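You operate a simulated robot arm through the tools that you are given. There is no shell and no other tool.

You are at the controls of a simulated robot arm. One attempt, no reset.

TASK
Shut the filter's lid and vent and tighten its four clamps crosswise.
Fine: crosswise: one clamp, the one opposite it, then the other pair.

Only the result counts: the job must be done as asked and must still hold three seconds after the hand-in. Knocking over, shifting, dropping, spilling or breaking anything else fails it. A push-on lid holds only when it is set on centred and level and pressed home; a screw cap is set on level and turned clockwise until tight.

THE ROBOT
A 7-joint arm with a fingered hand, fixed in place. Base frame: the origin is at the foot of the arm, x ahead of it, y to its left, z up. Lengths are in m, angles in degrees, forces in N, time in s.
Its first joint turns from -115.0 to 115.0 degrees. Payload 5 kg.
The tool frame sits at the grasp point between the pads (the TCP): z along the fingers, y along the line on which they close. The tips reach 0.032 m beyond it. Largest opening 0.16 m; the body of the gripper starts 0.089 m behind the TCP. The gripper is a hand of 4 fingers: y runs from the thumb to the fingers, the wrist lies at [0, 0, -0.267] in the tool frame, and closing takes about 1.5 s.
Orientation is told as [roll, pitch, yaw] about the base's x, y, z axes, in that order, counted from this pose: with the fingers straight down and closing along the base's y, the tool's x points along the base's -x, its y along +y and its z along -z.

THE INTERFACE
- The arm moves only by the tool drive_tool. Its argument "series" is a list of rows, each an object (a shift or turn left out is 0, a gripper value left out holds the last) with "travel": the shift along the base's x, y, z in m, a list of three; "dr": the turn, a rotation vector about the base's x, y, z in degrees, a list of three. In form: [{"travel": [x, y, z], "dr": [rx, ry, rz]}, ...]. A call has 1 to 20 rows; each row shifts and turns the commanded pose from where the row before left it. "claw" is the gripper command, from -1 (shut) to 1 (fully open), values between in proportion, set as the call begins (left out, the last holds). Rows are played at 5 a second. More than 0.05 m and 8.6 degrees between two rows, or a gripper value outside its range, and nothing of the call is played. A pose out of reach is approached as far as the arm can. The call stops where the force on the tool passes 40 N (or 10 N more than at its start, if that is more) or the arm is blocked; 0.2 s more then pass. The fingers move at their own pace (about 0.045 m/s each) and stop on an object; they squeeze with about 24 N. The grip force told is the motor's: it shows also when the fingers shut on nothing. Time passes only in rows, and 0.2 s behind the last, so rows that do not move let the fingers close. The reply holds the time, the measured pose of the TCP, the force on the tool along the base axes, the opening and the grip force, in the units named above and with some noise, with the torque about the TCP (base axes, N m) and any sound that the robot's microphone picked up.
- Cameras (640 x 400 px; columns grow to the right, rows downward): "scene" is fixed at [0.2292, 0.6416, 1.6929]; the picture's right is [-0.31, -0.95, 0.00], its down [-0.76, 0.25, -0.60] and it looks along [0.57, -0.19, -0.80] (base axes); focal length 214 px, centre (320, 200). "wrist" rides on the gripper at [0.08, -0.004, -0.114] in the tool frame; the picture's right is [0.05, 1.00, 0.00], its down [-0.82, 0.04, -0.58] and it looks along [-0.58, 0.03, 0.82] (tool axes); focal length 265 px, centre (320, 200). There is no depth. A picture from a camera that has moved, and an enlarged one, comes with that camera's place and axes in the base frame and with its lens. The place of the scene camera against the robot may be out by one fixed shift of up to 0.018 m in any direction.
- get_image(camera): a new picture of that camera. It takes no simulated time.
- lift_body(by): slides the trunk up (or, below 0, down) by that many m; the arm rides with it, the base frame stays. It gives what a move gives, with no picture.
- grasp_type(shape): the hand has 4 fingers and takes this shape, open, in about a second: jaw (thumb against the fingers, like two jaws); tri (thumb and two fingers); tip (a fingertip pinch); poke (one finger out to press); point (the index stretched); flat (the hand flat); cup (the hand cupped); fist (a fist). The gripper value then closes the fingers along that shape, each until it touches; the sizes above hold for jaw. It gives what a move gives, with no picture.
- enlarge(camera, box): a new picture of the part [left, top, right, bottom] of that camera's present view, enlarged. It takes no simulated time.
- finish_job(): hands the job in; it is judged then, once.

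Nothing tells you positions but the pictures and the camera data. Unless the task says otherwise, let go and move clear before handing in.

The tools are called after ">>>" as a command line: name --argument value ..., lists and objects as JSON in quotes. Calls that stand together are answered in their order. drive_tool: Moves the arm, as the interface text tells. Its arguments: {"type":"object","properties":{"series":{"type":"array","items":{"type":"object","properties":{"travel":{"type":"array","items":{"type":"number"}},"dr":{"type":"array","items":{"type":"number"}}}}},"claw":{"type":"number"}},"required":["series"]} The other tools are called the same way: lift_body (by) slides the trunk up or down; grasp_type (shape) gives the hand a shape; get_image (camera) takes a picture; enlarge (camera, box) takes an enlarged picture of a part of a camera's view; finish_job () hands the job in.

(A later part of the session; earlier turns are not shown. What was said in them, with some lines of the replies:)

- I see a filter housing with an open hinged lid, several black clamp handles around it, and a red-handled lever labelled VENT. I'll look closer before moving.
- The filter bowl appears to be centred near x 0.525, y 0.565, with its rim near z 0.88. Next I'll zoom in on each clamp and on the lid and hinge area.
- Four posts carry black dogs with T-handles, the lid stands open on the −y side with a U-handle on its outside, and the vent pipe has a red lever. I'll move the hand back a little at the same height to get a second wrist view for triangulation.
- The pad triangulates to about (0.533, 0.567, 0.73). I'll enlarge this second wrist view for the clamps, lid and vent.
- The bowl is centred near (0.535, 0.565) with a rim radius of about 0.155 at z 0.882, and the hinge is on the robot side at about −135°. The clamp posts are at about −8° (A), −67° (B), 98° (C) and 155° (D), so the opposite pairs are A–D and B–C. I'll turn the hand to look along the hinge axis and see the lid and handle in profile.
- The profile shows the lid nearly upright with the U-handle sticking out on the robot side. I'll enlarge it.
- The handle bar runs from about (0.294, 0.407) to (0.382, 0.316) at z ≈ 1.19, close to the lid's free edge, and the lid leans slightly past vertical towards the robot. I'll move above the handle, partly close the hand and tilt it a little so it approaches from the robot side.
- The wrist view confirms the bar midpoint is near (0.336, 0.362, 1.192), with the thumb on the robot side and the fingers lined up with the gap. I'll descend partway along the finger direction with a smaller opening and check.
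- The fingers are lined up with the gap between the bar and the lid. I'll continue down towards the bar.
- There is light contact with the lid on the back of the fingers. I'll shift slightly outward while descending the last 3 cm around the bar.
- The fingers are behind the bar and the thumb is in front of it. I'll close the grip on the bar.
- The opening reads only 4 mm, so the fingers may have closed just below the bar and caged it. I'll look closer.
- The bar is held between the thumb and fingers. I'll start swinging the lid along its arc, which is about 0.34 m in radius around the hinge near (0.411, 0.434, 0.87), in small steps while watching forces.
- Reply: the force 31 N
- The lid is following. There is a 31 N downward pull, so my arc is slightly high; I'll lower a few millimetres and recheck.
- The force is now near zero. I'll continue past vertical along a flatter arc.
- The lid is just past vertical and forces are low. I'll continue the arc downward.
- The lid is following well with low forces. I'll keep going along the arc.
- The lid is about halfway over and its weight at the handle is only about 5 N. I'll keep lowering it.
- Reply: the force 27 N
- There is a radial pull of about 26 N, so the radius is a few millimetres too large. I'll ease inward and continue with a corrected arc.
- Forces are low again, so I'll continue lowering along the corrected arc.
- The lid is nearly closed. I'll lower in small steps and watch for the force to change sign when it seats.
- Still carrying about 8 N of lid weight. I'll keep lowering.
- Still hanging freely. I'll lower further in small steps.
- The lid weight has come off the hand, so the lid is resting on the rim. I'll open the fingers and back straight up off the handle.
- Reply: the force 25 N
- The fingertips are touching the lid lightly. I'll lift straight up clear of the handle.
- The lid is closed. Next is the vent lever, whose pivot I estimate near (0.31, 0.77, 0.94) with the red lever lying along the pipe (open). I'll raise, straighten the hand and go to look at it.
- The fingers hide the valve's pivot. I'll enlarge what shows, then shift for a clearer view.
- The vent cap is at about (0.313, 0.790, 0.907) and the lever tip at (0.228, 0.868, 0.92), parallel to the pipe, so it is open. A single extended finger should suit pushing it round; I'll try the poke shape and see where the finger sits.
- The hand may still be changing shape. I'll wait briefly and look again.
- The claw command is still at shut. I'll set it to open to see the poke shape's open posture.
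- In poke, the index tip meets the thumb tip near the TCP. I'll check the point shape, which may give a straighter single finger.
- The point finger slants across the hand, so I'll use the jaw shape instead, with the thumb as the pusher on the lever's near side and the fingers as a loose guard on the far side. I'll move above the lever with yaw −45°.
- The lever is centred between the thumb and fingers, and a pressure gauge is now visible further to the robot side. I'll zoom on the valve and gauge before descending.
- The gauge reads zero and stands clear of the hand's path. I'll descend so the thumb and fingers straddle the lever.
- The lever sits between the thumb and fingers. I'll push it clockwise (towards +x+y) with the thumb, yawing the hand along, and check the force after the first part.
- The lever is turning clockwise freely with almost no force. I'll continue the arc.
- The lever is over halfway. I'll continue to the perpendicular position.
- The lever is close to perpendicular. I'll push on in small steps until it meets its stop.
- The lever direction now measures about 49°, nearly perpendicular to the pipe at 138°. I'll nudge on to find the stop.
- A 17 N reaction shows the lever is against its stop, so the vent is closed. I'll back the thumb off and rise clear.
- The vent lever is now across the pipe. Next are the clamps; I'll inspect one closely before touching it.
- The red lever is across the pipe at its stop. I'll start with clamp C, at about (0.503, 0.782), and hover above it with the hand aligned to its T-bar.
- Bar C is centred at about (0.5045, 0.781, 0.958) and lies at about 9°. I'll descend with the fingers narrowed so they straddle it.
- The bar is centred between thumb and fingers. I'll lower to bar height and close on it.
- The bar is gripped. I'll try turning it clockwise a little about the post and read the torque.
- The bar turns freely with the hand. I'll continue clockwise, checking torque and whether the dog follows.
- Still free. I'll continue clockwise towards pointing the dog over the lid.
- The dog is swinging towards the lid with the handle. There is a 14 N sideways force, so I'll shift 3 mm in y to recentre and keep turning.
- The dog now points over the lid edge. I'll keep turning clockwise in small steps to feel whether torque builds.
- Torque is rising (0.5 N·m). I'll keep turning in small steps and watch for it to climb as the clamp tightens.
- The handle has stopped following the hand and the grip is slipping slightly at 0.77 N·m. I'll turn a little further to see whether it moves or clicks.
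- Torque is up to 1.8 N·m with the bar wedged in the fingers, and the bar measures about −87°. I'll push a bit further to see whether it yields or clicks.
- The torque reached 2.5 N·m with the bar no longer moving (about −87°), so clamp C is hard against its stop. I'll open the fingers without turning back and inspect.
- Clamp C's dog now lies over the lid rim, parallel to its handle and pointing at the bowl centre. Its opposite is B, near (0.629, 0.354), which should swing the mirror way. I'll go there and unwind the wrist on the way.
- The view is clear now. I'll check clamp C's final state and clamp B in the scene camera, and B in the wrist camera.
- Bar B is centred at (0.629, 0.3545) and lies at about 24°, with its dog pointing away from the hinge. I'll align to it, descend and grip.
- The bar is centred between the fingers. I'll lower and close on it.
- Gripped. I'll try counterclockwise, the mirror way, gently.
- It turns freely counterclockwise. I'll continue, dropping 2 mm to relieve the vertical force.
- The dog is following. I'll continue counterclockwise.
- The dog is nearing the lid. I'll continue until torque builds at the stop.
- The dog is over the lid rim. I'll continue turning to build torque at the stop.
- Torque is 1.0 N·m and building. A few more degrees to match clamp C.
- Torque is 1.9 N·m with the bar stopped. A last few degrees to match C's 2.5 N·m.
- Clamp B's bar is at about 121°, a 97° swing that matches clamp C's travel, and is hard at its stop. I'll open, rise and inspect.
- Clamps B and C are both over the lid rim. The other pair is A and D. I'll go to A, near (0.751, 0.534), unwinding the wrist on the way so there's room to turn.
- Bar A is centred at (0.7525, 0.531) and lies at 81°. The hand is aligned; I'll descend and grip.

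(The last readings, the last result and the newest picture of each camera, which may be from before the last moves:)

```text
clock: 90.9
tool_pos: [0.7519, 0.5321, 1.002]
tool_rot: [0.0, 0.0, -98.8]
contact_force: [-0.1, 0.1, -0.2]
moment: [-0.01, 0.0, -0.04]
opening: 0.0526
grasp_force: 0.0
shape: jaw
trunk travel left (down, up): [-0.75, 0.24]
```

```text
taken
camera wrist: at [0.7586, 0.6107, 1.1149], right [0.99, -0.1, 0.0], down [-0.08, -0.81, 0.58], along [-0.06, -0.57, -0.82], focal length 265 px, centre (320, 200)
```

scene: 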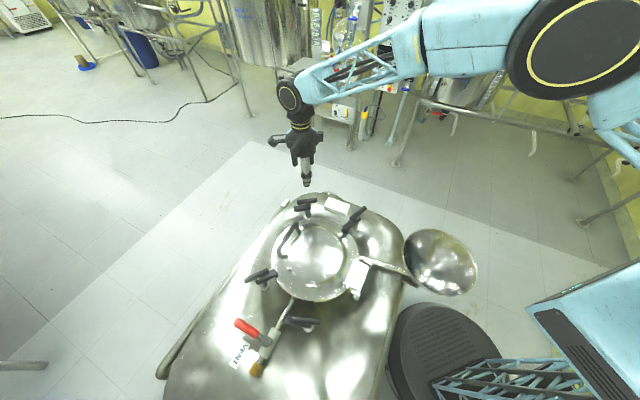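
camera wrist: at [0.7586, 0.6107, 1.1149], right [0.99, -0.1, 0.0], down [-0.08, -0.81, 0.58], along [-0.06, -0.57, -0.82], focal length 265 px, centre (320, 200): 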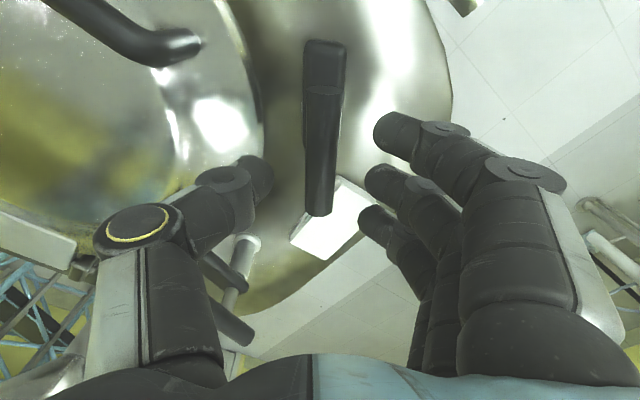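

Well aligned. I'll lower to bar height and close.

>>> drive_tool --series '[{"travel": [0, 0, -0.018]}, {"travel": [0, 0, -0.018]}, {}]'

>>> drive_tool --series '[{}, {}, {}, {}, {}, {}]' --claw -1

>>> get_image --camera "wrist"

```text
clock: 91.7
tool_pos: [0.7512, 0.5292, 0.9663]
tool_rot: [0.0, 0.0, -98.6]
contact_force: [0.7, 0.4, 0.0]
moment: [-0.01, 0.0, -0.02]
opening: 0.0525
grasp_force: 0.1
shape: jaw
trunk travel left (down, up): [-0.75, 0.24]
```

```text
clock: 93.1
tool_pos: [0.7518, 0.5284, 0.9655]
tool_rot: [0.1, -0.2, -98.7]
contact_force: [0.1, -0.3, -4.8]
moment: [0.01, -0.05, -0.02]
opening: 0.0086
grasp_force: 24.3
shape: jaw
trunk travel left (down, up): [-0.75, 0.24]
```

```text
taken
camera wrist: at [0.7587, 0.6092, 1.0783], right [0.99, -0.1, 0.0], down [-0.08, -0.81, 0.58], along [-0.06, -0.58, -0.82], focal length 265 px, centre (320, 200)
```

wrist: 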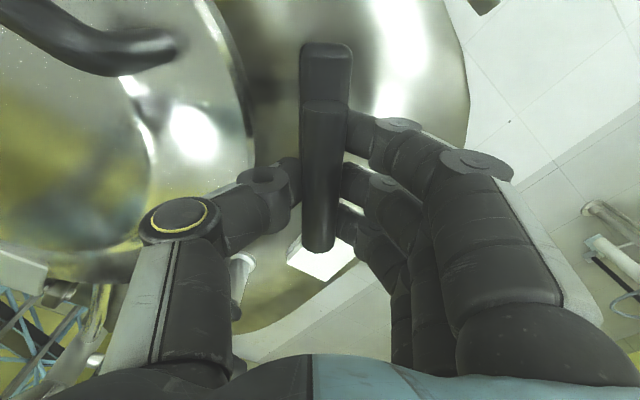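

Gripped. I'll turn counterclockwise about the post in steps.

>>> drive_tool --series '[{"dr": [0, 0, 5]}, {"dr": [0, 0, 6]}, {"dr": [0, 0, 6]}, {"dr": [0, 0, 6]}, {}]'

>>> get_image --camera "wrist"

```text
clock: 94.3
tool_pos: [0.7533, 0.5293, 0.9654]
tool_rot: [-0.1, 0.0, -75.8]
contact_force: [4.5, -9.3, -2.0]
moment: [-0.17, -0.1, -0.04]
opening: 0.0085
grasp_force: 24.5
shape: jaw
trunk travel left (down, up): [-0.75, 0.24]
```

```text
taken
camera wrist: at [0.7281, 0.6061, 1.078], right [0.95, 0.3, 0.0], down [0.24, -0.78, 0.58], along [0.17, -0.55, -0.82], focal length 265 px, centre (320, 200)
```

wrist: 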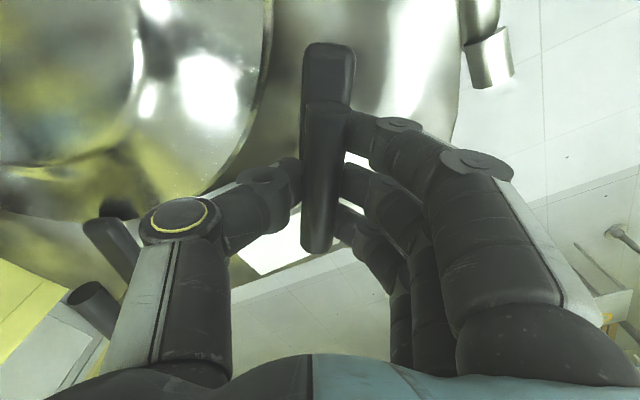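

It turns freely. I'll shift slightly to relieve the side load and continue.

>>> drive_tool --series '[{"travel": [0.001, -0.002, 0], "dr": [0, 0, 7]}, {"dr": [0, 0, 7]}, {"dr": [0, 0, 7]}, {"dr": [0, 0, 7]}, {}]'

>>> get_image --camera "wrist"

>>> enlarge --camera "scene" --box '[260, 160, 380, 240]'

```text
clock: 95.5
tool_pos: [0.7535, 0.5297, 0.9652]
tool_rot: [0.0, 0.1, -47.5]
contact_force: [11.4, -0.4, 0.9]
moment: [0.03, -0.23, -0.15]
opening: 0.0083
grasp_force: 23.9
shape: jaw
trunk travel left (down, up): [-0.75, 0.24]
```

```text
taken
camera wrist: at [0.6957, 0.5854, 1.0777], right [0.7, 0.71, 0.0], down [0.58, -0.57, 0.58], along [0.41, -0.41, -0.82], focal length 265 px, centre (320, 200)
```

wrist: 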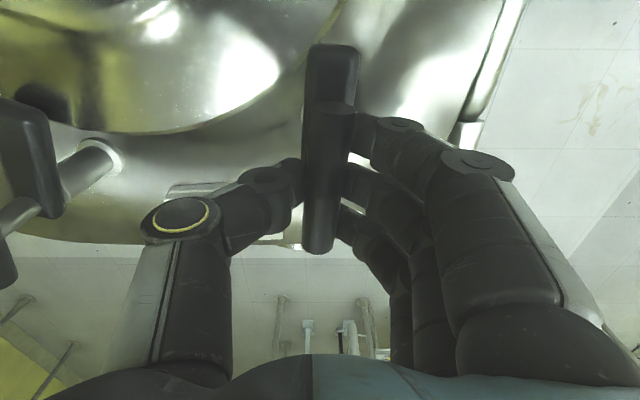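

```text
5.00 times, centred on (320, 200) of scene
camera zoom: at [0.2292, 0.6416, 1.6929], right [-0.31, -0.95, 0.0], down [-0.76, 0.25, -0.6], along [0.57, -0.19, -0.8], focal length 1072 px, centre (320, 200)
```

zoom: 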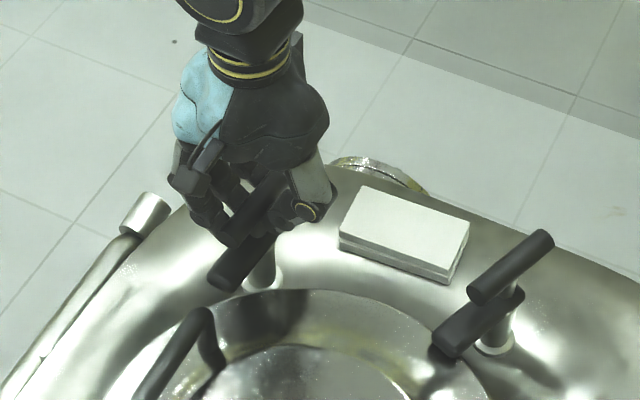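

The dog is following towards the lid. I'll shift 2 mm in x and continue.

>>> drive_tool --series '[{"travel": [0.002, 0, 0], "dr": [0, 0, 7]}, {"dr": [0, 0, 7]}, {"travel": [0.001, 0, 0], "dr": [0, 0, 7]}, {"dr": [0, 0, 7]}, {}]'

>>> get_image --camera "wrist"

>>> enlarge --camera "scene" --box '[260, 160, 380, 240]'

```text
clock: 96.7
tool_pos: [0.7559, 0.531, 0.9643]
tool_rot: [0.0, 0.0, -19.6]
contact_force: [4.9, 8.2, -0.5]
moment: [0.19, -0.14, -0.08]
opening: 0.0081
grasp_force: 23.9
shape: jaw
trunk travel left (down, up): [-0.75, 0.24]
```

```text
taken
camera wrist: at [0.6778, 0.5527, 1.0776], right [0.29, 0.96, 0.0], down [0.78, -0.23, 0.58], along [0.55, -0.17, -0.82], focal length 265 px, centre (320, 200)
```

wrist: 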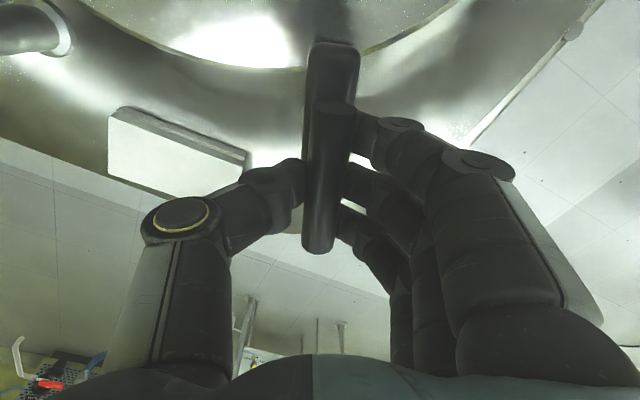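

```text
5.00 times, centred on (320, 200) of scene
camera zoom: at [0.2292, 0.6416, 1.6929], right [-0.31, -0.95, 0.0], down [-0.76, 0.25, -0.6], along [0.57, -0.19, -0.8], focal length 1072 px, centre (320, 200)
```

zoom: 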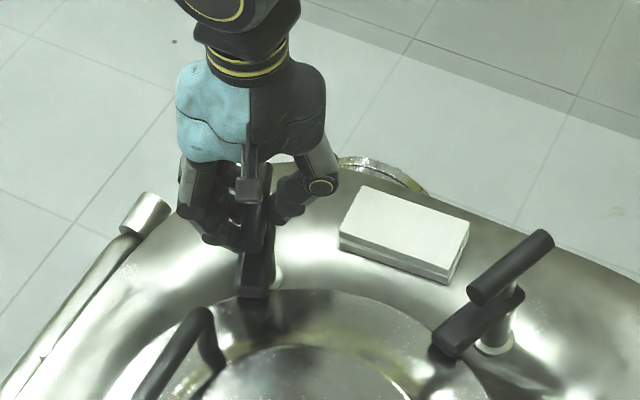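

Nearly there. I'll continue with a small shift in y.

>>> drive_tool --series '[{"travel": [0.0005, 0.0015, 0], "dr": [0, 0, 6]}, {"dr": [0, 0, 6]}, {"travel": [0, 0.001, 0], "dr": [0, 0, 6]}, {"dr": [0, 0, 4]}, {}]'

>>> get_image --camera "wrist"

>>> enlarge --camera "scene" --box '[260, 160, 380, 240]'

```text
clock: 97.9
tool_pos: [0.7572, 0.5319, 0.9628]
tool_rot: [-0.1, 0.0, 2.4]
contact_force: [5.1, 3.5, -2.9]
moment: [0.18, -0.1, -0.67]
opening: 0.0082
grasp_force: 24.2
shape: jaw
trunk travel left (down, up): [-0.75, 0.24]
```

```text
taken
camera wrist: at [0.676, 0.5236, 1.0769], right [-0.09, 1.0, 0.0], down [0.81, 0.08, 0.58], along [0.57, 0.05, -0.82], focal length 265 px, centre (320, 200)
```

wrist: 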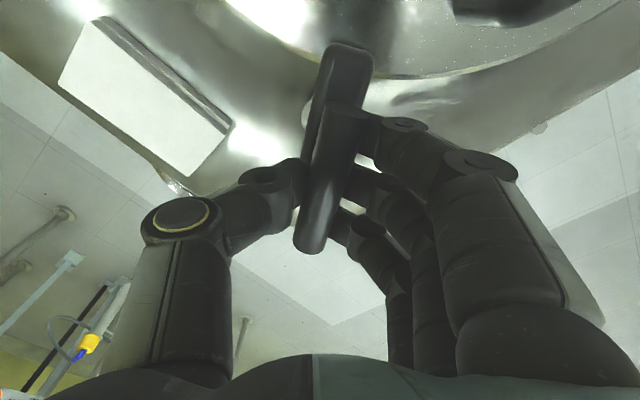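

```text
5.00 times, centred on (320, 200) of scene
camera zoom: at [0.2292, 0.6416, 1.6929], right [-0.31, -0.95, 0.0], down [-0.76, 0.25, -0.6], along [0.57, -0.19, -0.8], focal length 1072 px, centre (320, 200)
```

zoom: 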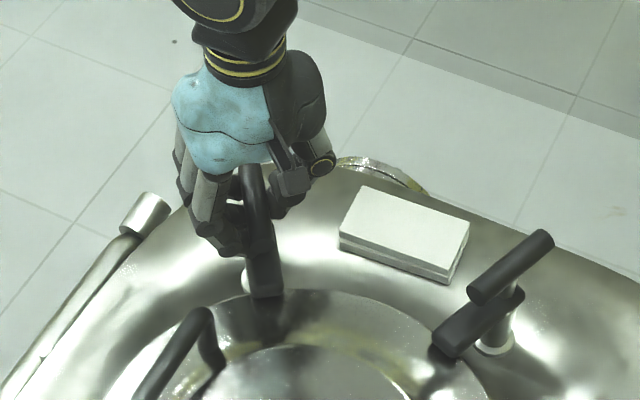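

Torque is building at the stop (0.67 N·m). I'll continue to the same tightness as the others.

>>> drive_tool --series '[{"dr": [0, 0, 4]}, {"dr": [0, 0, 4]}, {"dr": [0, 0, 4]}, {"dr": [0, 0, 3]}, {}]'

>>> get_image --camera "wrist"

```text
clock: 99.1
tool_pos: [0.7577, 0.5322, 0.9638]
tool_rot: [-0.1, 0.1, 17.4]
contact_force: [0.9, 1.4, -10.6]
moment: [0.12, -0.37, -1.68]
opening: 0.0089
grasp_force: 24.0
shape: jaw
trunk travel left (down, up): [-0.75, 0.24]
```

```text
taken
camera wrist: at [0.6804, 0.5041, 1.0767], right [-0.35, 0.94, 0.0], down [0.77, 0.28, 0.58], along [0.54, 0.2, -0.82], focal length 265 px, centre (320, 200)
```

wrist: 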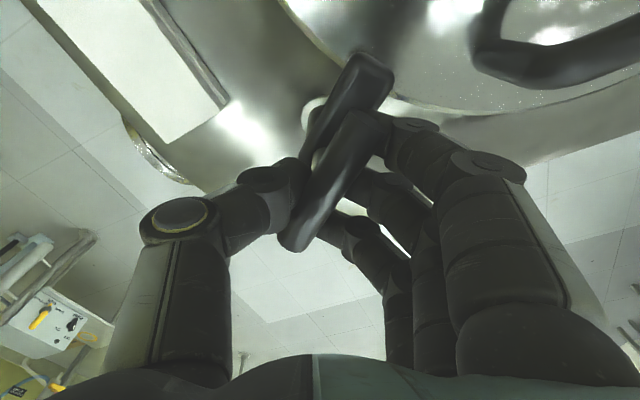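

>>> drive_tool --series '[{"dr": [0, 0, 3]}, {"dr": [0, 0, 3]}, {}, {}]'

>>> get_image --camera "wrist"

```text
clock: 100.1
tool_pos: [0.7568, 0.5339, 0.9634]
tool_rot: [0.0, 0.1, 23.4]
contact_force: [-1.1, 3.0, -14.3]
moment: [0.1, -0.51, -2.54]
opening: 0.0094
grasp_force: 24.3
shape: jaw
trunk travel left (down, up): [-0.75, 0.24]
```

```text
taken
camera wrist: at [0.6837, 0.4967, 1.0766], right [-0.44, 0.9, 0.0], down [0.73, 0.36, 0.58], along [0.52, 0.25, -0.82], focal length 265 px, centre (320, 200)
```

wrist: 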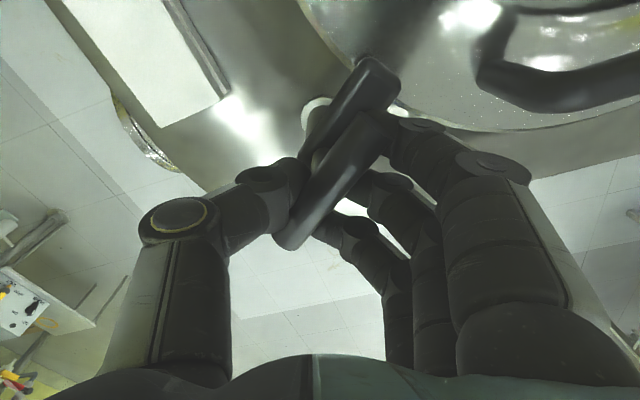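

Clamp A is hard at its stop at 2.5 N·m. I'll open and rise clear.

>>> drive_tool --series '[{}, {}, {}, {}, {}]' --claw -0.1

>>> drive_tool --series '[{"travel": [0, 0, 0.03]}, {"travel": [0, 0, 0.04]}, {"travel": [0, 0, 0.04]}, {"travel": [0, 0, 0.04]}, {"travel": [0, 0, 0.04]}, {}]'

>>> get_image --camera "wrist"

>>> enlarge --camera "scene" --box '[220, 180, 400, 320]'

```text
clock: 101.3
tool_pos: [0.7567, 0.5328, 0.9656]
tool_rot: [0.0, 0.0, 23.4]
contact_force: [0.6, 0.4, 0.1]
moment: [-0.02, 0.0, -0.02]
opening: 0.0714
grasp_force: 0.0
shape: jaw
trunk travel left (down, up): [-0.75, 0.24]
```

```text
clock: 102.7
tool_pos: [0.7553, 0.5333, 1.1538]
tool_rot: [0.0, 0.1, 23.3]
contact_force: [0.2, 0.1, 0.0]
moment: [-0.01, 0.02, 0.0]
opening: 0.0714
grasp_force: 0.0
shape: jaw
trunk travel left (down, up): [-0.75, 0.24]
```

```text
taken
camera wrist: at [0.6823, 0.4971, 1.2674], right [-0.44, 0.9, 0.0], down [0.73, 0.36, 0.58], along [0.52, 0.26, -0.82], focal length 265 px, centre (320, 200)
```

wrist: 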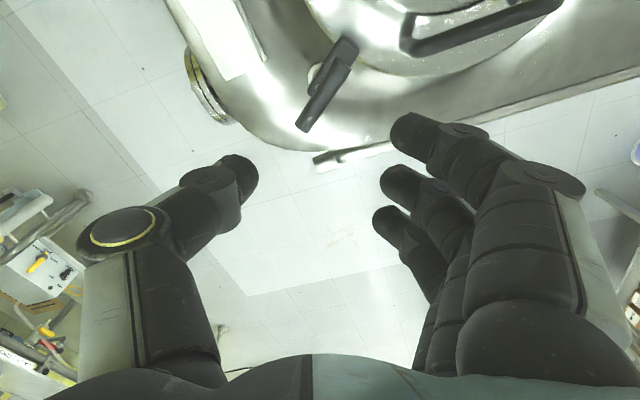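

```text
2.86 times, centred on (310, 250) of scene
camera zoom: at [0.2292, 0.6416, 1.6929], right [-0.31, -0.95, 0.0], down [-0.76, 0.25, -0.6], along [0.57, -0.19, -0.8], focal length 613 px, centre (349, 57)
```

zoom: 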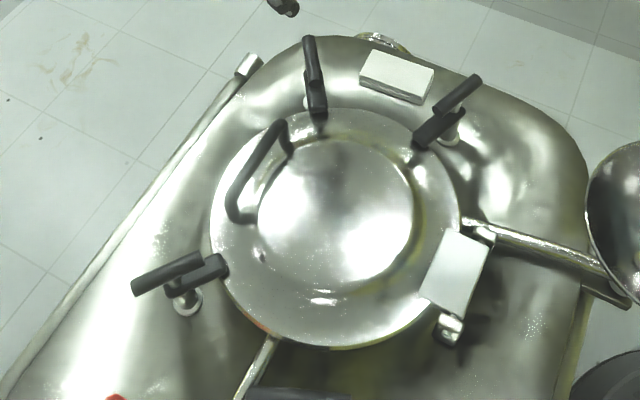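

Clamp A's dog is over the lid too. The last one is D, expected near (0.3245, 0.659) with its bar at about 66°. I'll move there at this height.

>>> drive_tool --series '[{"travel": [-0.0431, 0.0126, 0], "dr": [0, 0, 4.3]}, {"travel": [-0.0431, 0.0126, 0], "dr": [0, 0, 4.3]}, {"travel": [-0.0431, 0.0126, 0], "dr": [0, 0, 4.3]}, {"travel": [-0.0431, 0.0126, 0], "dr": [0, 0, 4.3]}, {"travel": [-0.0431, 0.0126, 0], "dr": [0, 0, 4.3]}, {"travel": [-0.0431, 0.0126, 0], "dr": [0, 0, 4.3]}, {"travel": [-0.0431, 0.0126, 0], "dr": [0, 0, 4.3]}, {"travel": [-0.0431, 0.0126, 0], "dr": [0, 0, 4.3]}, {"travel": [-0.0431, 0.0126, 0], "dr": [0, 0, 4.3]}, {"travel": [-0.0431, 0.0126, 0], "dr": [0, 0, 4.3]}, {}]' --claw 0

>>> get_image --camera "wrist"

>>> get_image --camera "scene"

```text
clock: 105.1
tool_pos: [0.3277, 0.6564, 1.154]
tool_rot: [0.0, 0.0, 66.3]
contact_force: [1.4, -0.2, -1.4]
moment: [0.0, 0.03, 0.0]
opening: 0.0792
grasp_force: 0.1
shape: jaw
trunk travel left (down, up): [-0.75, 0.24]
```

```text
taken
camera wrist: at [0.2975, 0.5814, 1.2665], right [-0.94, 0.35, 0.0], down [0.29, 0.76, 0.58], along [0.2, 0.54, -0.82], focal length 265 px, centre (320, 200)
```

wrist: 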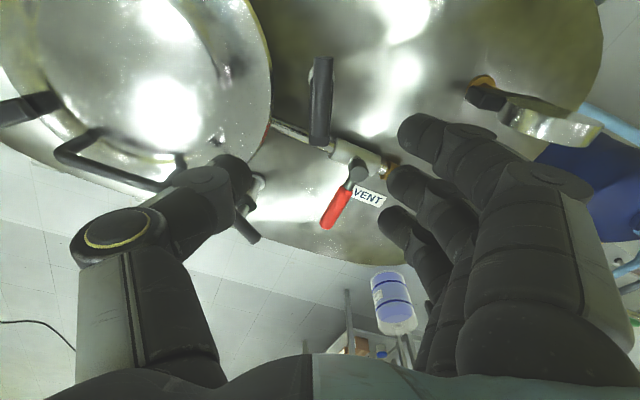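

```text
taken
```

scene: 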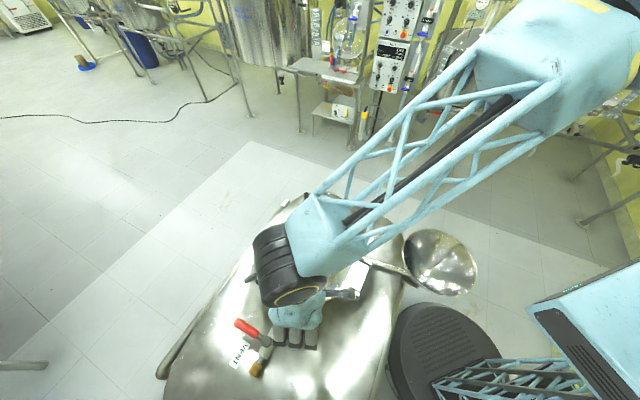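

>>> enlarge --camera "wrist" --box '[250, 30, 390, 170]'

```text
2.86 times, centred on (320, 100) of wrist
camera zoom: at [0.2975, 0.5814, 1.2665], right [-0.94, 0.35, 0.0], down [0.29, 0.76, 0.58], along [0.2, 0.54, -0.82], focal length 758 px, centre (320, 486)
```

zoom: 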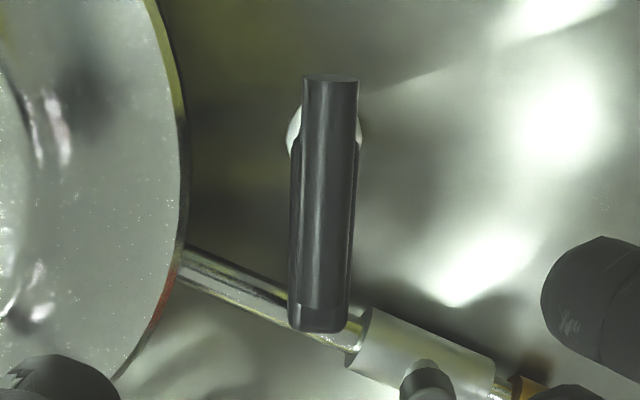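

Bar D is centred at (0.3242, 0.6588) at 66°, as predicted. I'll descend and grip it.

>>> drive_tool --series '[{"travel": [-0.003, 0.002, -0.04]}, {"travel": [0, 0, -0.04]}, {"travel": [0, 0, -0.04]}, {"travel": [0, 0, -0.035]}, {}, {}]' --claw -0.35

>>> get_image --camera "wrist"

```text
clock: 106.5
tool_pos: [0.3234, 0.6608, 1.0023]
tool_rot: [0.0, -0.1, 66.3]
contact_force: [0.0, 0.5, -0.6]
moment: [0.01, 0.04, 0.0]
opening: 0.0527
grasp_force: 0.2
shape: jaw
trunk travel left (down, up): [-0.75, 0.24]
```

```text
taken
camera wrist: at [0.2937, 0.5847, 1.1146], right [-0.94, 0.35, 0.0], down [0.29, 0.76, 0.58], along [0.2, 0.54, -0.82], focal length 265 px, centre (320, 200)
```

wrist: 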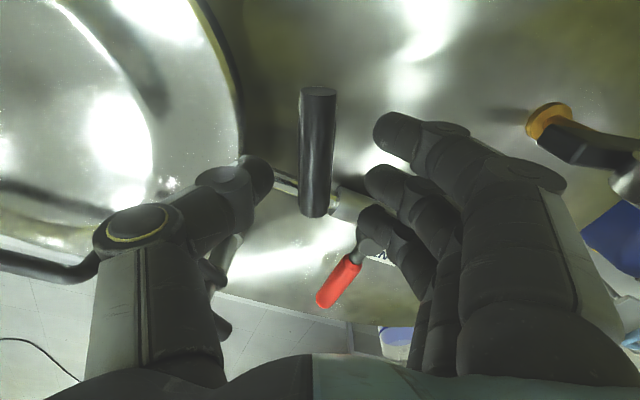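

Centred. I'll lower to bar height and close.

>>> drive_tool --series '[{"travel": [0.0005, -0.001, -0.018]}, {"travel": [0, 0, -0.018]}, {}]'

>>> drive_tool --series '[{}, {}, {}, {}, {}, {}]' --claw -1

>>> drive_tool --series '[{"dr": [0, 0, -5]}, {"dr": [0, 0, -6]}, {"dr": [0, 0, -6]}, {"dr": [0, 0, -6]}, {}]'

>>> get_image --camera "wrist"

```text
clock: 107.3
tool_pos: [0.3239, 0.6585, 0.9647]
tool_rot: [-0.1, -0.1, 66.4]
contact_force: [0.6, -0.2, 0.7]
moment: [0.04, 0.04, 0.02]
opening: 0.0528
grasp_force: 0.0
shape: jaw
trunk travel left (down, up): [-0.75, 0.24]
```

```text
clock: 108.7
tool_pos: [0.3244, 0.6591, 0.9641]
tool_rot: [0.0, 0.0, 66.3]
contact_force: [0.2, 0.1, -5.3]
moment: [0.01, -0.05, 0.01]
opening: 0.0079
grasp_force: 23.9
shape: jaw
trunk travel left (down, up): [-0.75, 0.24]
```

```text
clock: 109.9
tool_pos: [0.3247, 0.6592, 0.9648]
tool_rot: [0.0, -0.1, 43.2]
contact_force: [6.6, 7.1, -3.5]
moment: [0.09, -0.19, 0.09]
opening: 0.0078
grasp_force: 24.0
shape: jaw
trunk travel left (down, up): [-0.75, 0.24]
```

```text
taken
camera wrist: at [0.2672, 0.6007, 1.0767], right [-0.72, 0.69, 0.0], down [0.57, 0.59, 0.58], along [0.4, 0.42, -0.82], focal length 265 px, centre (320, 200)
```

wrist: 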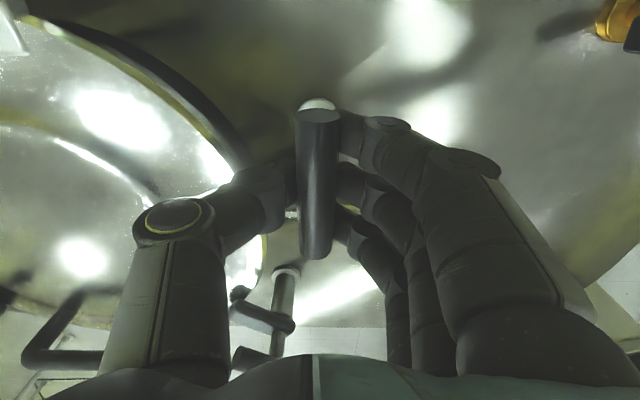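

It turns freely clockwise. I'll shift slightly to relieve the side load and continue.

>>> drive_tool --series '[{"travel": [0.0015, 0.0015, 0], "dr": [0, 0, -7]}, {"dr": [0, 0, -7]}, {"dr": [0, 0, -7]}, {"dr": [0, 0, -7]}, {}]'

>>> get_image --camera "wrist"

```text
clock: 111.1
tool_pos: [0.3246, 0.6591, 0.9636]
tool_rot: [0.1, 0.0, 15.3]
contact_force: [5.8, -1.1, -1.7]
moment: [-0.12, -0.15, 0.06]
opening: 0.0076
grasp_force: 23.7
shape: jaw
trunk travel left (down, up): [-0.75, 0.24]
```

```text
taken
camera wrist: at [0.2477, 0.6341, 1.0766], right [-0.31, 0.95, 0.0], down [0.78, 0.26, 0.58], along [0.55, 0.18, -0.82], focal length 265 px, centre (320, 200)
```

wrist: 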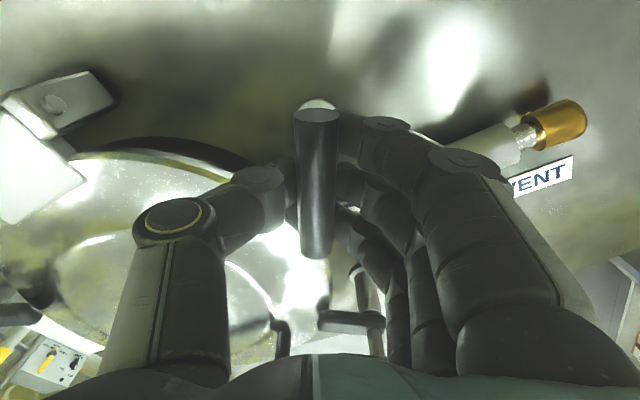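

Still free, and the fingers clear the vent valve. Continuing.

>>> drive_tool --series '[{"travel": [0.001, 0, 0], "dr": [0, 0, -7]}, {"dr": [0, 0, -7]}, {"dr": [0, 0, -7]}, {"dr": [0, 0, -7]}, {}]'

>>> get_image --camera "wrist"

```text
clock: 112.3
tool_pos: [0.3269, 0.6593, 0.9631]
tool_rot: [-0.2, -0.1, -12.8]
contact_force: [8.2, -5.3, -2.2]
moment: [-0.22, -0.1, 0.09]
opening: 0.0076
grasp_force: 24.3
shape: jaw
trunk travel left (down, up): [-0.75, 0.24]
```

```text
taken
camera wrist: at [0.2458, 0.6727, 1.0766], right [0.17, 0.99, 0.0], down [0.8, -0.14, 0.58], along [0.57, -0.1, -0.82], focal length 265 px, centre (320, 200)
```

wrist: 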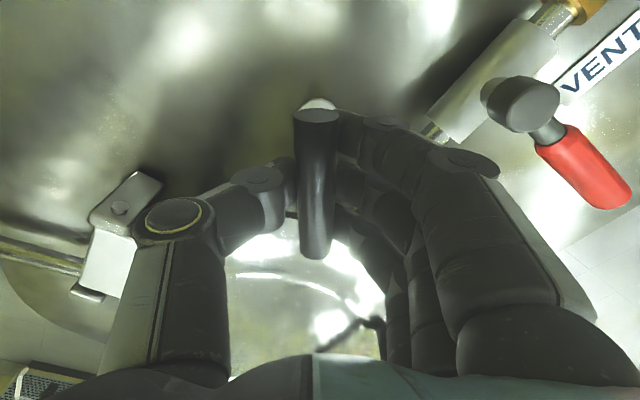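

Continuing towards the stop with a small recentring.

>>> drive_tool --series '[{"travel": [0.0015, -0.001, 0], "dr": [0, 0, -6]}, {"dr": [0, 0, -5]}, {"dr": [0, 0, -4]}, {"dr": [0, 0, -4]}, {"dr": [0, 0, -4]}, {}]'

>>> get_image --camera "wrist"

```text
clock: 113.7
tool_pos: [0.3279, 0.6596, 0.9633]
tool_rot: [-0.1, 0.0, -35.7]
contact_force: [2.9, -6.3, -8.8]
moment: [-0.24, -0.08, 0.66]
opening: 0.0073
grasp_force: 23.8
shape: jaw
trunk travel left (down, up): [-0.75, 0.24]
```

```text
taken
camera wrist: at [0.2579, 0.7022, 1.0767], right [0.54, 0.84, 0.0], down [0.69, -0.44, 0.58], along [0.49, -0.31, -0.82], focal length 265 px, centre (320, 200)
```

wrist: 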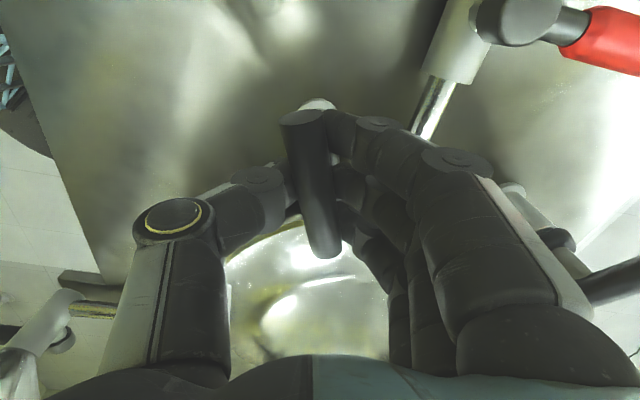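

Torque is 0.66 N·m and building. I'll continue to the same tightness as the others.

>>> drive_tool --series '[{"dr": [0, 0, -4]}, {"dr": [0, 0, -4]}, {"dr": [0, 0, -4]}, {"dr": [0, 0, -3]}, {}]'

>>> get_image --camera "wrist"

```text
clock: 114.9
tool_pos: [0.3276, 0.6601, 0.9636]
tool_rot: [-0.2, 0.0, -50.7]
contact_force: [0.7, -3.6, -10.8]
moment: [0.08, 0.21, 1.68]
opening: 0.0079
grasp_force: 24.5
shape: jaw
trunk travel left (down, up): [-0.75, 0.24]
```

```text
taken
camera wrist: at [0.2718, 0.7182, 1.0766], right [0.74, 0.67, 0.0], down [0.55, -0.6, 0.58], along [0.39, -0.43, -0.82], focal length 265 px, centre (320, 200)
```

wrist: 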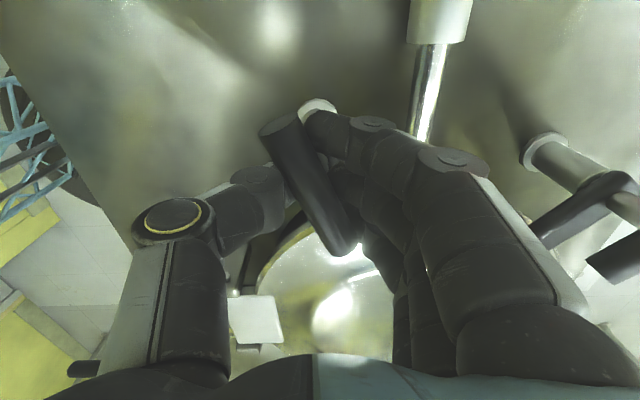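

A few more degrees to reach about 2.5 N·m.

>>> drive_tool --series '[{"dr": [0, 0, -3]}, {"dr": [0, 0, -3]}, {}, {}]'

>>> get_image --camera "wrist"

```text
clock: 115.9
tool_pos: [0.3282, 0.6586, 0.963]
tool_rot: [-0.1, -0.2, -56.7]
contact_force: [2.3, -7.5, -11.3]
moment: [0.2, 0.5, 2.22]
opening: 0.0083
grasp_force: 24.2
shape: jaw
trunk travel left (down, up): [-0.75, 0.24]
```

```text
taken
camera wrist: at [0.2794, 0.7229, 1.0762], right [0.81, 0.59, 0.0], down [0.48, -0.66, 0.58], along [0.34, -0.47, -0.82], focal length 265 px, centre (320, 200)
```

wrist: 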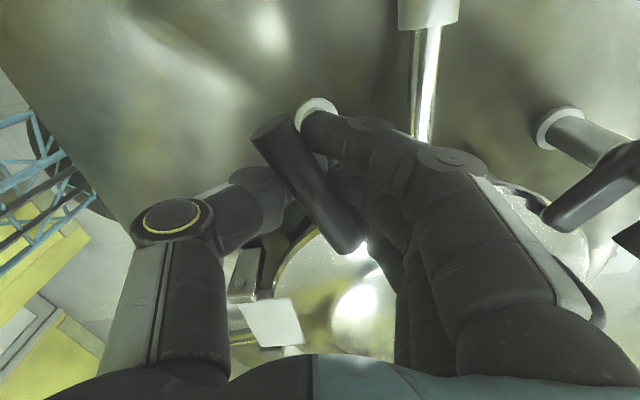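

Clamp D is hard at its stop. I'll open, rise clear and inspect everything.

>>> drive_tool --series '[{}, {}, {}, {}, {}]' --claw -0.1

>>> drive_tool --series '[{"travel": [0, 0, 0.03]}, {"travel": [0, 0, 0.04]}, {"travel": [0, 0, 0.045]}, {"travel": [0, 0, 0.045]}, {"travel": [0, 0, 0.045]}, {"travel": [-0.02, -0.03, 0.045]}, {"travel": [-0.02, -0.03, 0.045]}, {}]'

>>> get_image --camera "wrist"

>>> get_image --camera "scene"

```text
clock: 117.1
tool_pos: [0.3271, 0.6597, 0.9641]
tool_rot: [0.0, -0.1, -56.7]
contact_force: [-0.4, 0.0, -0.2]
moment: [0.03, 0.03, -0.01]
opening: 0.0714
grasp_force: 0.1
shape: jaw
trunk travel left (down, up): [-0.75, 0.24]
```

```text
refused: row 6 steps farther than a row can; nothing moved
```

```text
taken
camera wrist: at [0.2787, 0.7232, 1.0768], right [0.81, 0.59, 0.0], down [0.48, -0.66, 0.58], along [0.34, -0.47, -0.82], focal length 265 px, centre (320, 200)
```

wrist: 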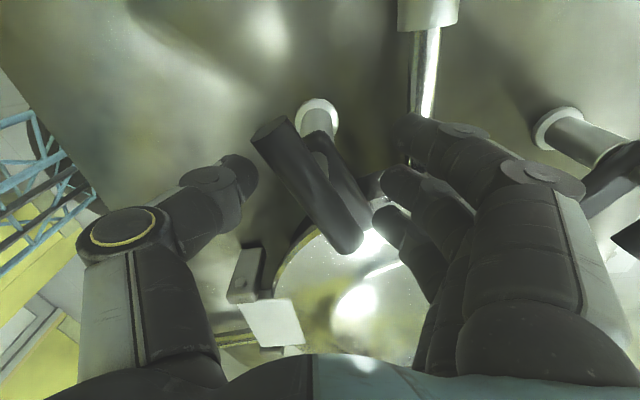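

```text
taken
```

scene: 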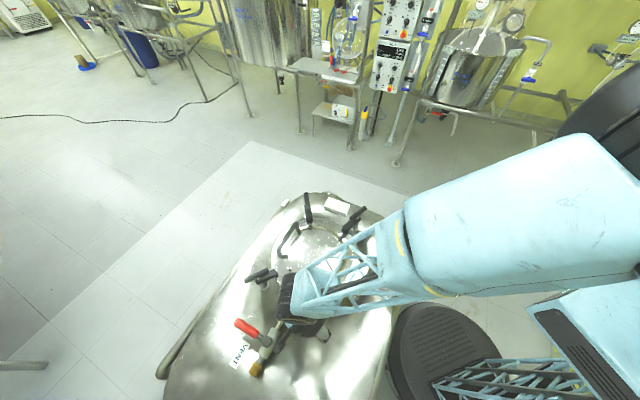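

The fingers are open around bar D; one row of the lift was too long, so I'll repeat it with smaller steps.

>>> drive_tool --series '[{"travel": [0, 0, 0.03]}, {"travel": [0, 0, 0.04]}, {"travel": [0, 0, 0.045]}, {"travel": [0, 0, 0.045]}, {"travel": [0, 0, 0.045]}, {"travel": [0, 0, 0.045]}, {"travel": [0, 0, 0.045]}, {"travel": [0, 0, 0.045]}, {}]'

>>> get_image --camera "wrist"

>>> get_image --camera "scene"

```text
clock: 119.1
tool_pos: [0.3265, 0.6603, 1.3015]
tool_rot: [-0.1, -0.1, -56.8]
contact_force: [-0.5, 0.7, -0.8]
moment: [-0.04, 0.01, -0.02]
opening: 0.0716
grasp_force: 0.1
shape: jaw
trunk travel left (down, up): [-0.75, 0.24]
```

```text
taken
camera wrist: at [0.2785, 0.7248, 1.4139], right [0.81, 0.59, 0.0], down [0.48, -0.66, 0.58], along [0.34, -0.47, -0.82], focal length 265 px, centre (320, 200)
```

wrist: 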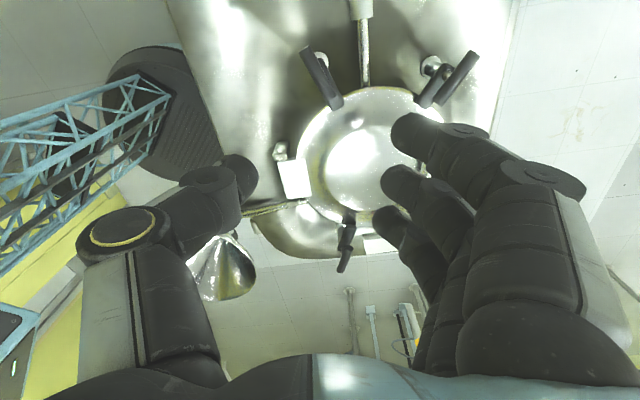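

```text
taken
```

scene: 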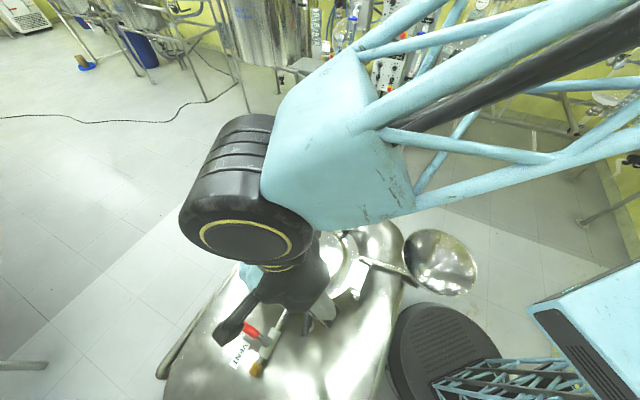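

I'll move the hand off to the side so the scene camera sees the whole filter.

>>> drive_tool --series '[{"travel": [0.035, -0.03, 0.015], "dr": [0, 0, 5]}, {"travel": [0.035, -0.03, 0.015], "dr": [0, 0, 5]}, {"travel": [0.035, -0.03, 0.015], "dr": [0, 0, 5]}, {"travel": [0.035, -0.03, 0.015], "dr": [0, 0, 5]}, {"travel": [0.035, -0.03, 0.015], "dr": [0, 0, 5]}, {"travel": [0.035, -0.03, 0.01], "dr": [0, 0, 5]}, {"travel": [0.035, -0.03, 0], "dr": [0, 0, 5]}, {"travel": [0.03, -0.04, 0], "dr": [0, 0, 5]}, {"travel": [0.03, -0.04, 0], "dr": [0, 0, 5]}, {}]' --claw 0.5

>>> get_image --camera "scene"

>>> enlarge --camera "scene" --box '[230, 180, 390, 280]'

>>> enlarge --camera "scene" --box '[220, 250, 380, 380]'

```text
clock: 121.3
tool_pos: [0.6309, 0.3697, 1.3894]
tool_rot: [0.0, 0.0, -11.5]
contact_force: [0.1, 0.9, 0.1]
moment: [-0.04, -0.02, -0.04]
opening: 0.1198
grasp_force: 0.1
shape: jaw
trunk travel left (down, up): [-0.75, 0.24]
```

```text
taken
```

scene: 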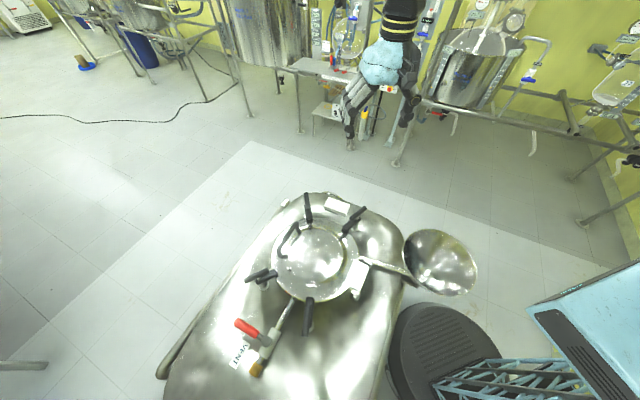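

```text
4.00 times, centred on (310, 230) of scene
camera zoom: at [0.2292, 0.6416, 1.6929], right [-0.31, -0.95, 0.0], down [-0.76, 0.25, -0.6], along [0.57, -0.19, -0.8], focal length 858 px, centre (360, 80)
```

zoom: 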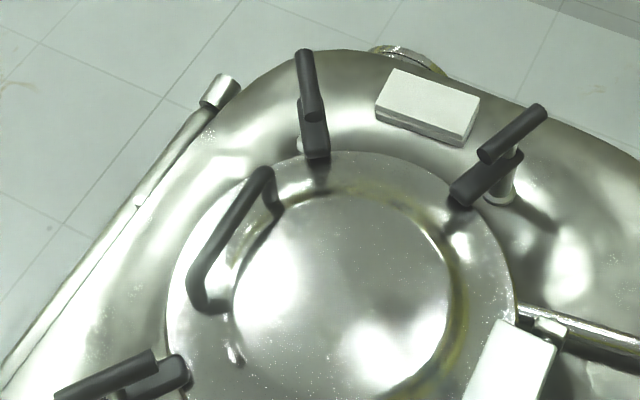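

```text
3.08 times, centred on (300, 315) of scene
camera zoom: at [0.2292, 0.6416, 1.6929], right [-0.31, -0.95, 0.0], down [-0.76, 0.25, -0.6], along [0.57, -0.19, -0.8], focal length 660 px, centre (382, -154)
```

zoom: 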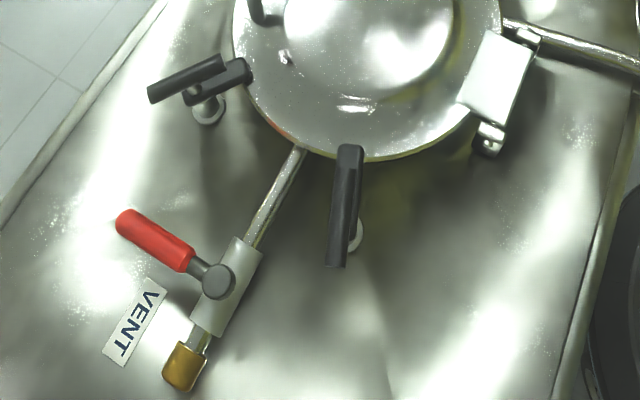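

All four dogs point over the lid rim and the vent lever is across its pipe. I'll do one last check with the wrist camera for dog-to-lid contact and anything disturbed.

>>> drive_tool --series '[{"travel": [-0.04, 0.01, -0.02], "dr": [0, 0, 7]}, {"travel": [-0.04, 0.01, -0.02], "dr": [0, 0, 7]}, {"travel": [-0.04, 0.01, -0.02], "dr": [0, 0, 7]}, {"travel": [-0.04, 0.01, -0.02], "dr": [0, 0, 7]}, {"travel": [-0.03, 0.01, -0.02], "dr": [0, 0, 7]}, {}]' --claw 1

>>> get_image --camera "wrist"

```text
clock: 122.7
tool_pos: [0.4424, 0.4189, 1.2882]
tool_rot: [0.0, -0.1, 23.4]
contact_force: [0.7, -0.6, -0.1]
moment: [0.02, 0.03, 0.0]
opening: 0.16
grasp_force: 0.2
shape: jaw
trunk travel left (down, up): [-0.75, 0.24]
```

```text
taken
camera wrist: at [0.3687, 0.3825, 1.401], right [-0.44, 0.9, 0.0], down [0.73, 0.36, 0.58], along [0.52, 0.26, -0.82], focal length 265 px, centre (320, 200)
```

wrist: 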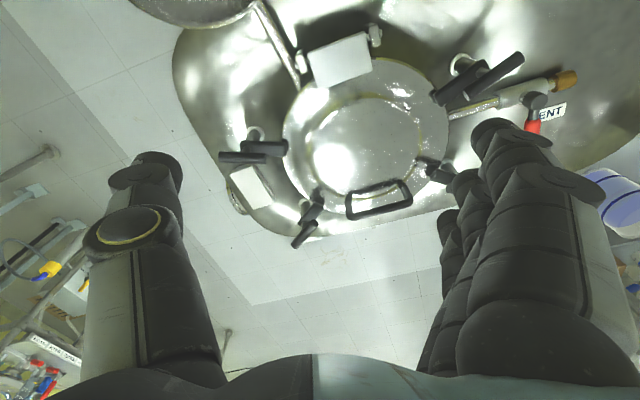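

>>> enlarge --camera "wrist" --box '[210, 110, 350, 260]'

>>> enlarge --camera "wrist" --box '[380, 30, 600, 190]'

>>> enlarge --camera "wrist" --box '[260, 0, 420, 110]'

```text
2.67 times, centred on (280, 185) of wrist
camera zoom: at [0.3687, 0.3825, 1.401], right [-0.44, 0.9, 0.0], down [0.73, 0.36, 0.58], along [0.52, 0.26, -0.82], focal length 708 px, centre (427, 240)
```

zoom: 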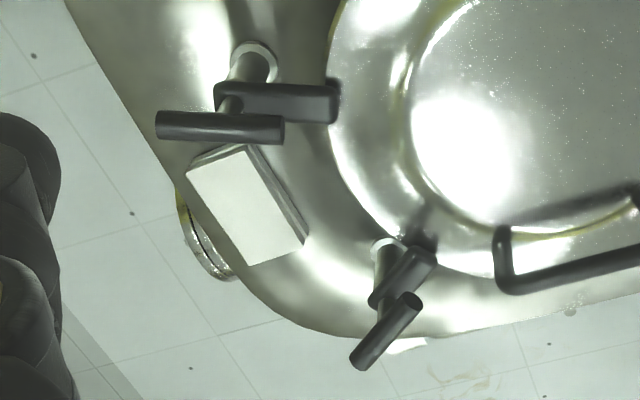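

```text
2.50 times, centred on (490, 110) of wrist
camera zoom: at [0.3687, 0.3825, 1.401], right [-0.44, 0.9, 0.0], down [0.73, 0.36, 0.58], along [0.52, 0.26, -0.82], focal length 664 px, centre (-105, 425)
```

zoom: 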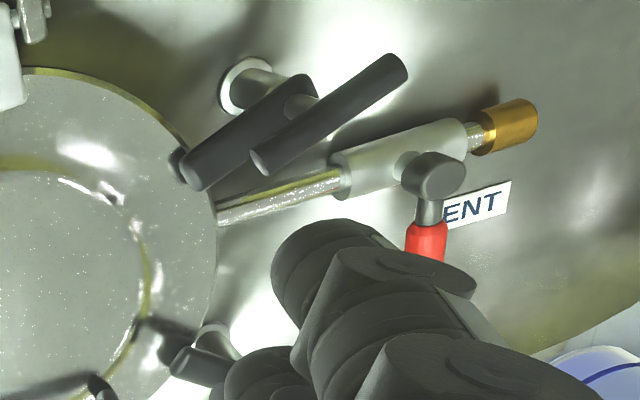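

```text
3.64 times, centred on (340, 55) of wrist
camera zoom: at [0.3687, 0.3825, 1.401], right [-0.44, 0.9, 0.0], down [0.73, 0.36, 0.58], along [0.52, 0.26, -0.82], focal length 965 px, centre (247, 727)
```

zoom: 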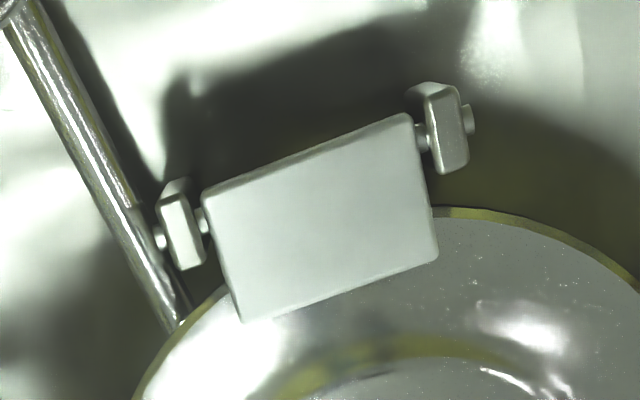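

Everything checks out:
- **Lid:** down on the rim and level.
- **Vent:** lever across the pipe at its stop.
- **Clamps:** dogs over the lid rim, each turned hard to its stop in the order C, B (opposite), A, D (opposite).
- **Surroundings:** nothing else looks disturbed.

The hand is open and well clear, so I'm handing in.

>>> finish_job

```text
The job is handed in.
```

I shut the filter's lid and its vent, tightened all four clamps crosswise, and handed the job in. I haven't seen the verdict.

- **Lid:** I swung it over by its handle and lowered it until its weight came off the hand, so it rests on the rim.
- **Vent:** I pushed the red lever a quarter turn clockwise, from along the pipe to across it. It met its stop at about 17 N.
- **Clamps:** I tightened them in two opposite pairs, numbered here in the order I did them. All four dogs (the clamp arms) ended over the lid rim, about a 90° swing each.

| Order | Position (x, y in m) | Turned | Torque at the stop |
|---|---|---|---|
| 1 | (0.50, 0.78) | clockwise | 2.5 N·m |
| 2, opposite 1 | (0.63, 0.35) | counterclockwise | 2.1 N·m |
| 3 | (0.75, 0.53) | counterclockwise | 2.5 N·m |
| 4, opposite 3 | (0.32, 0.66) | clockwise | 2.2 N·m |

No click or sound confirmed that the clamps were tight; I judged it from the handles no longer turning. I also couldn't get a low enough view to confirm the dogs press on the lid. The last pictures showed nothing else moved, and the hand was open and about 0.3 m above the lid when I handed in.
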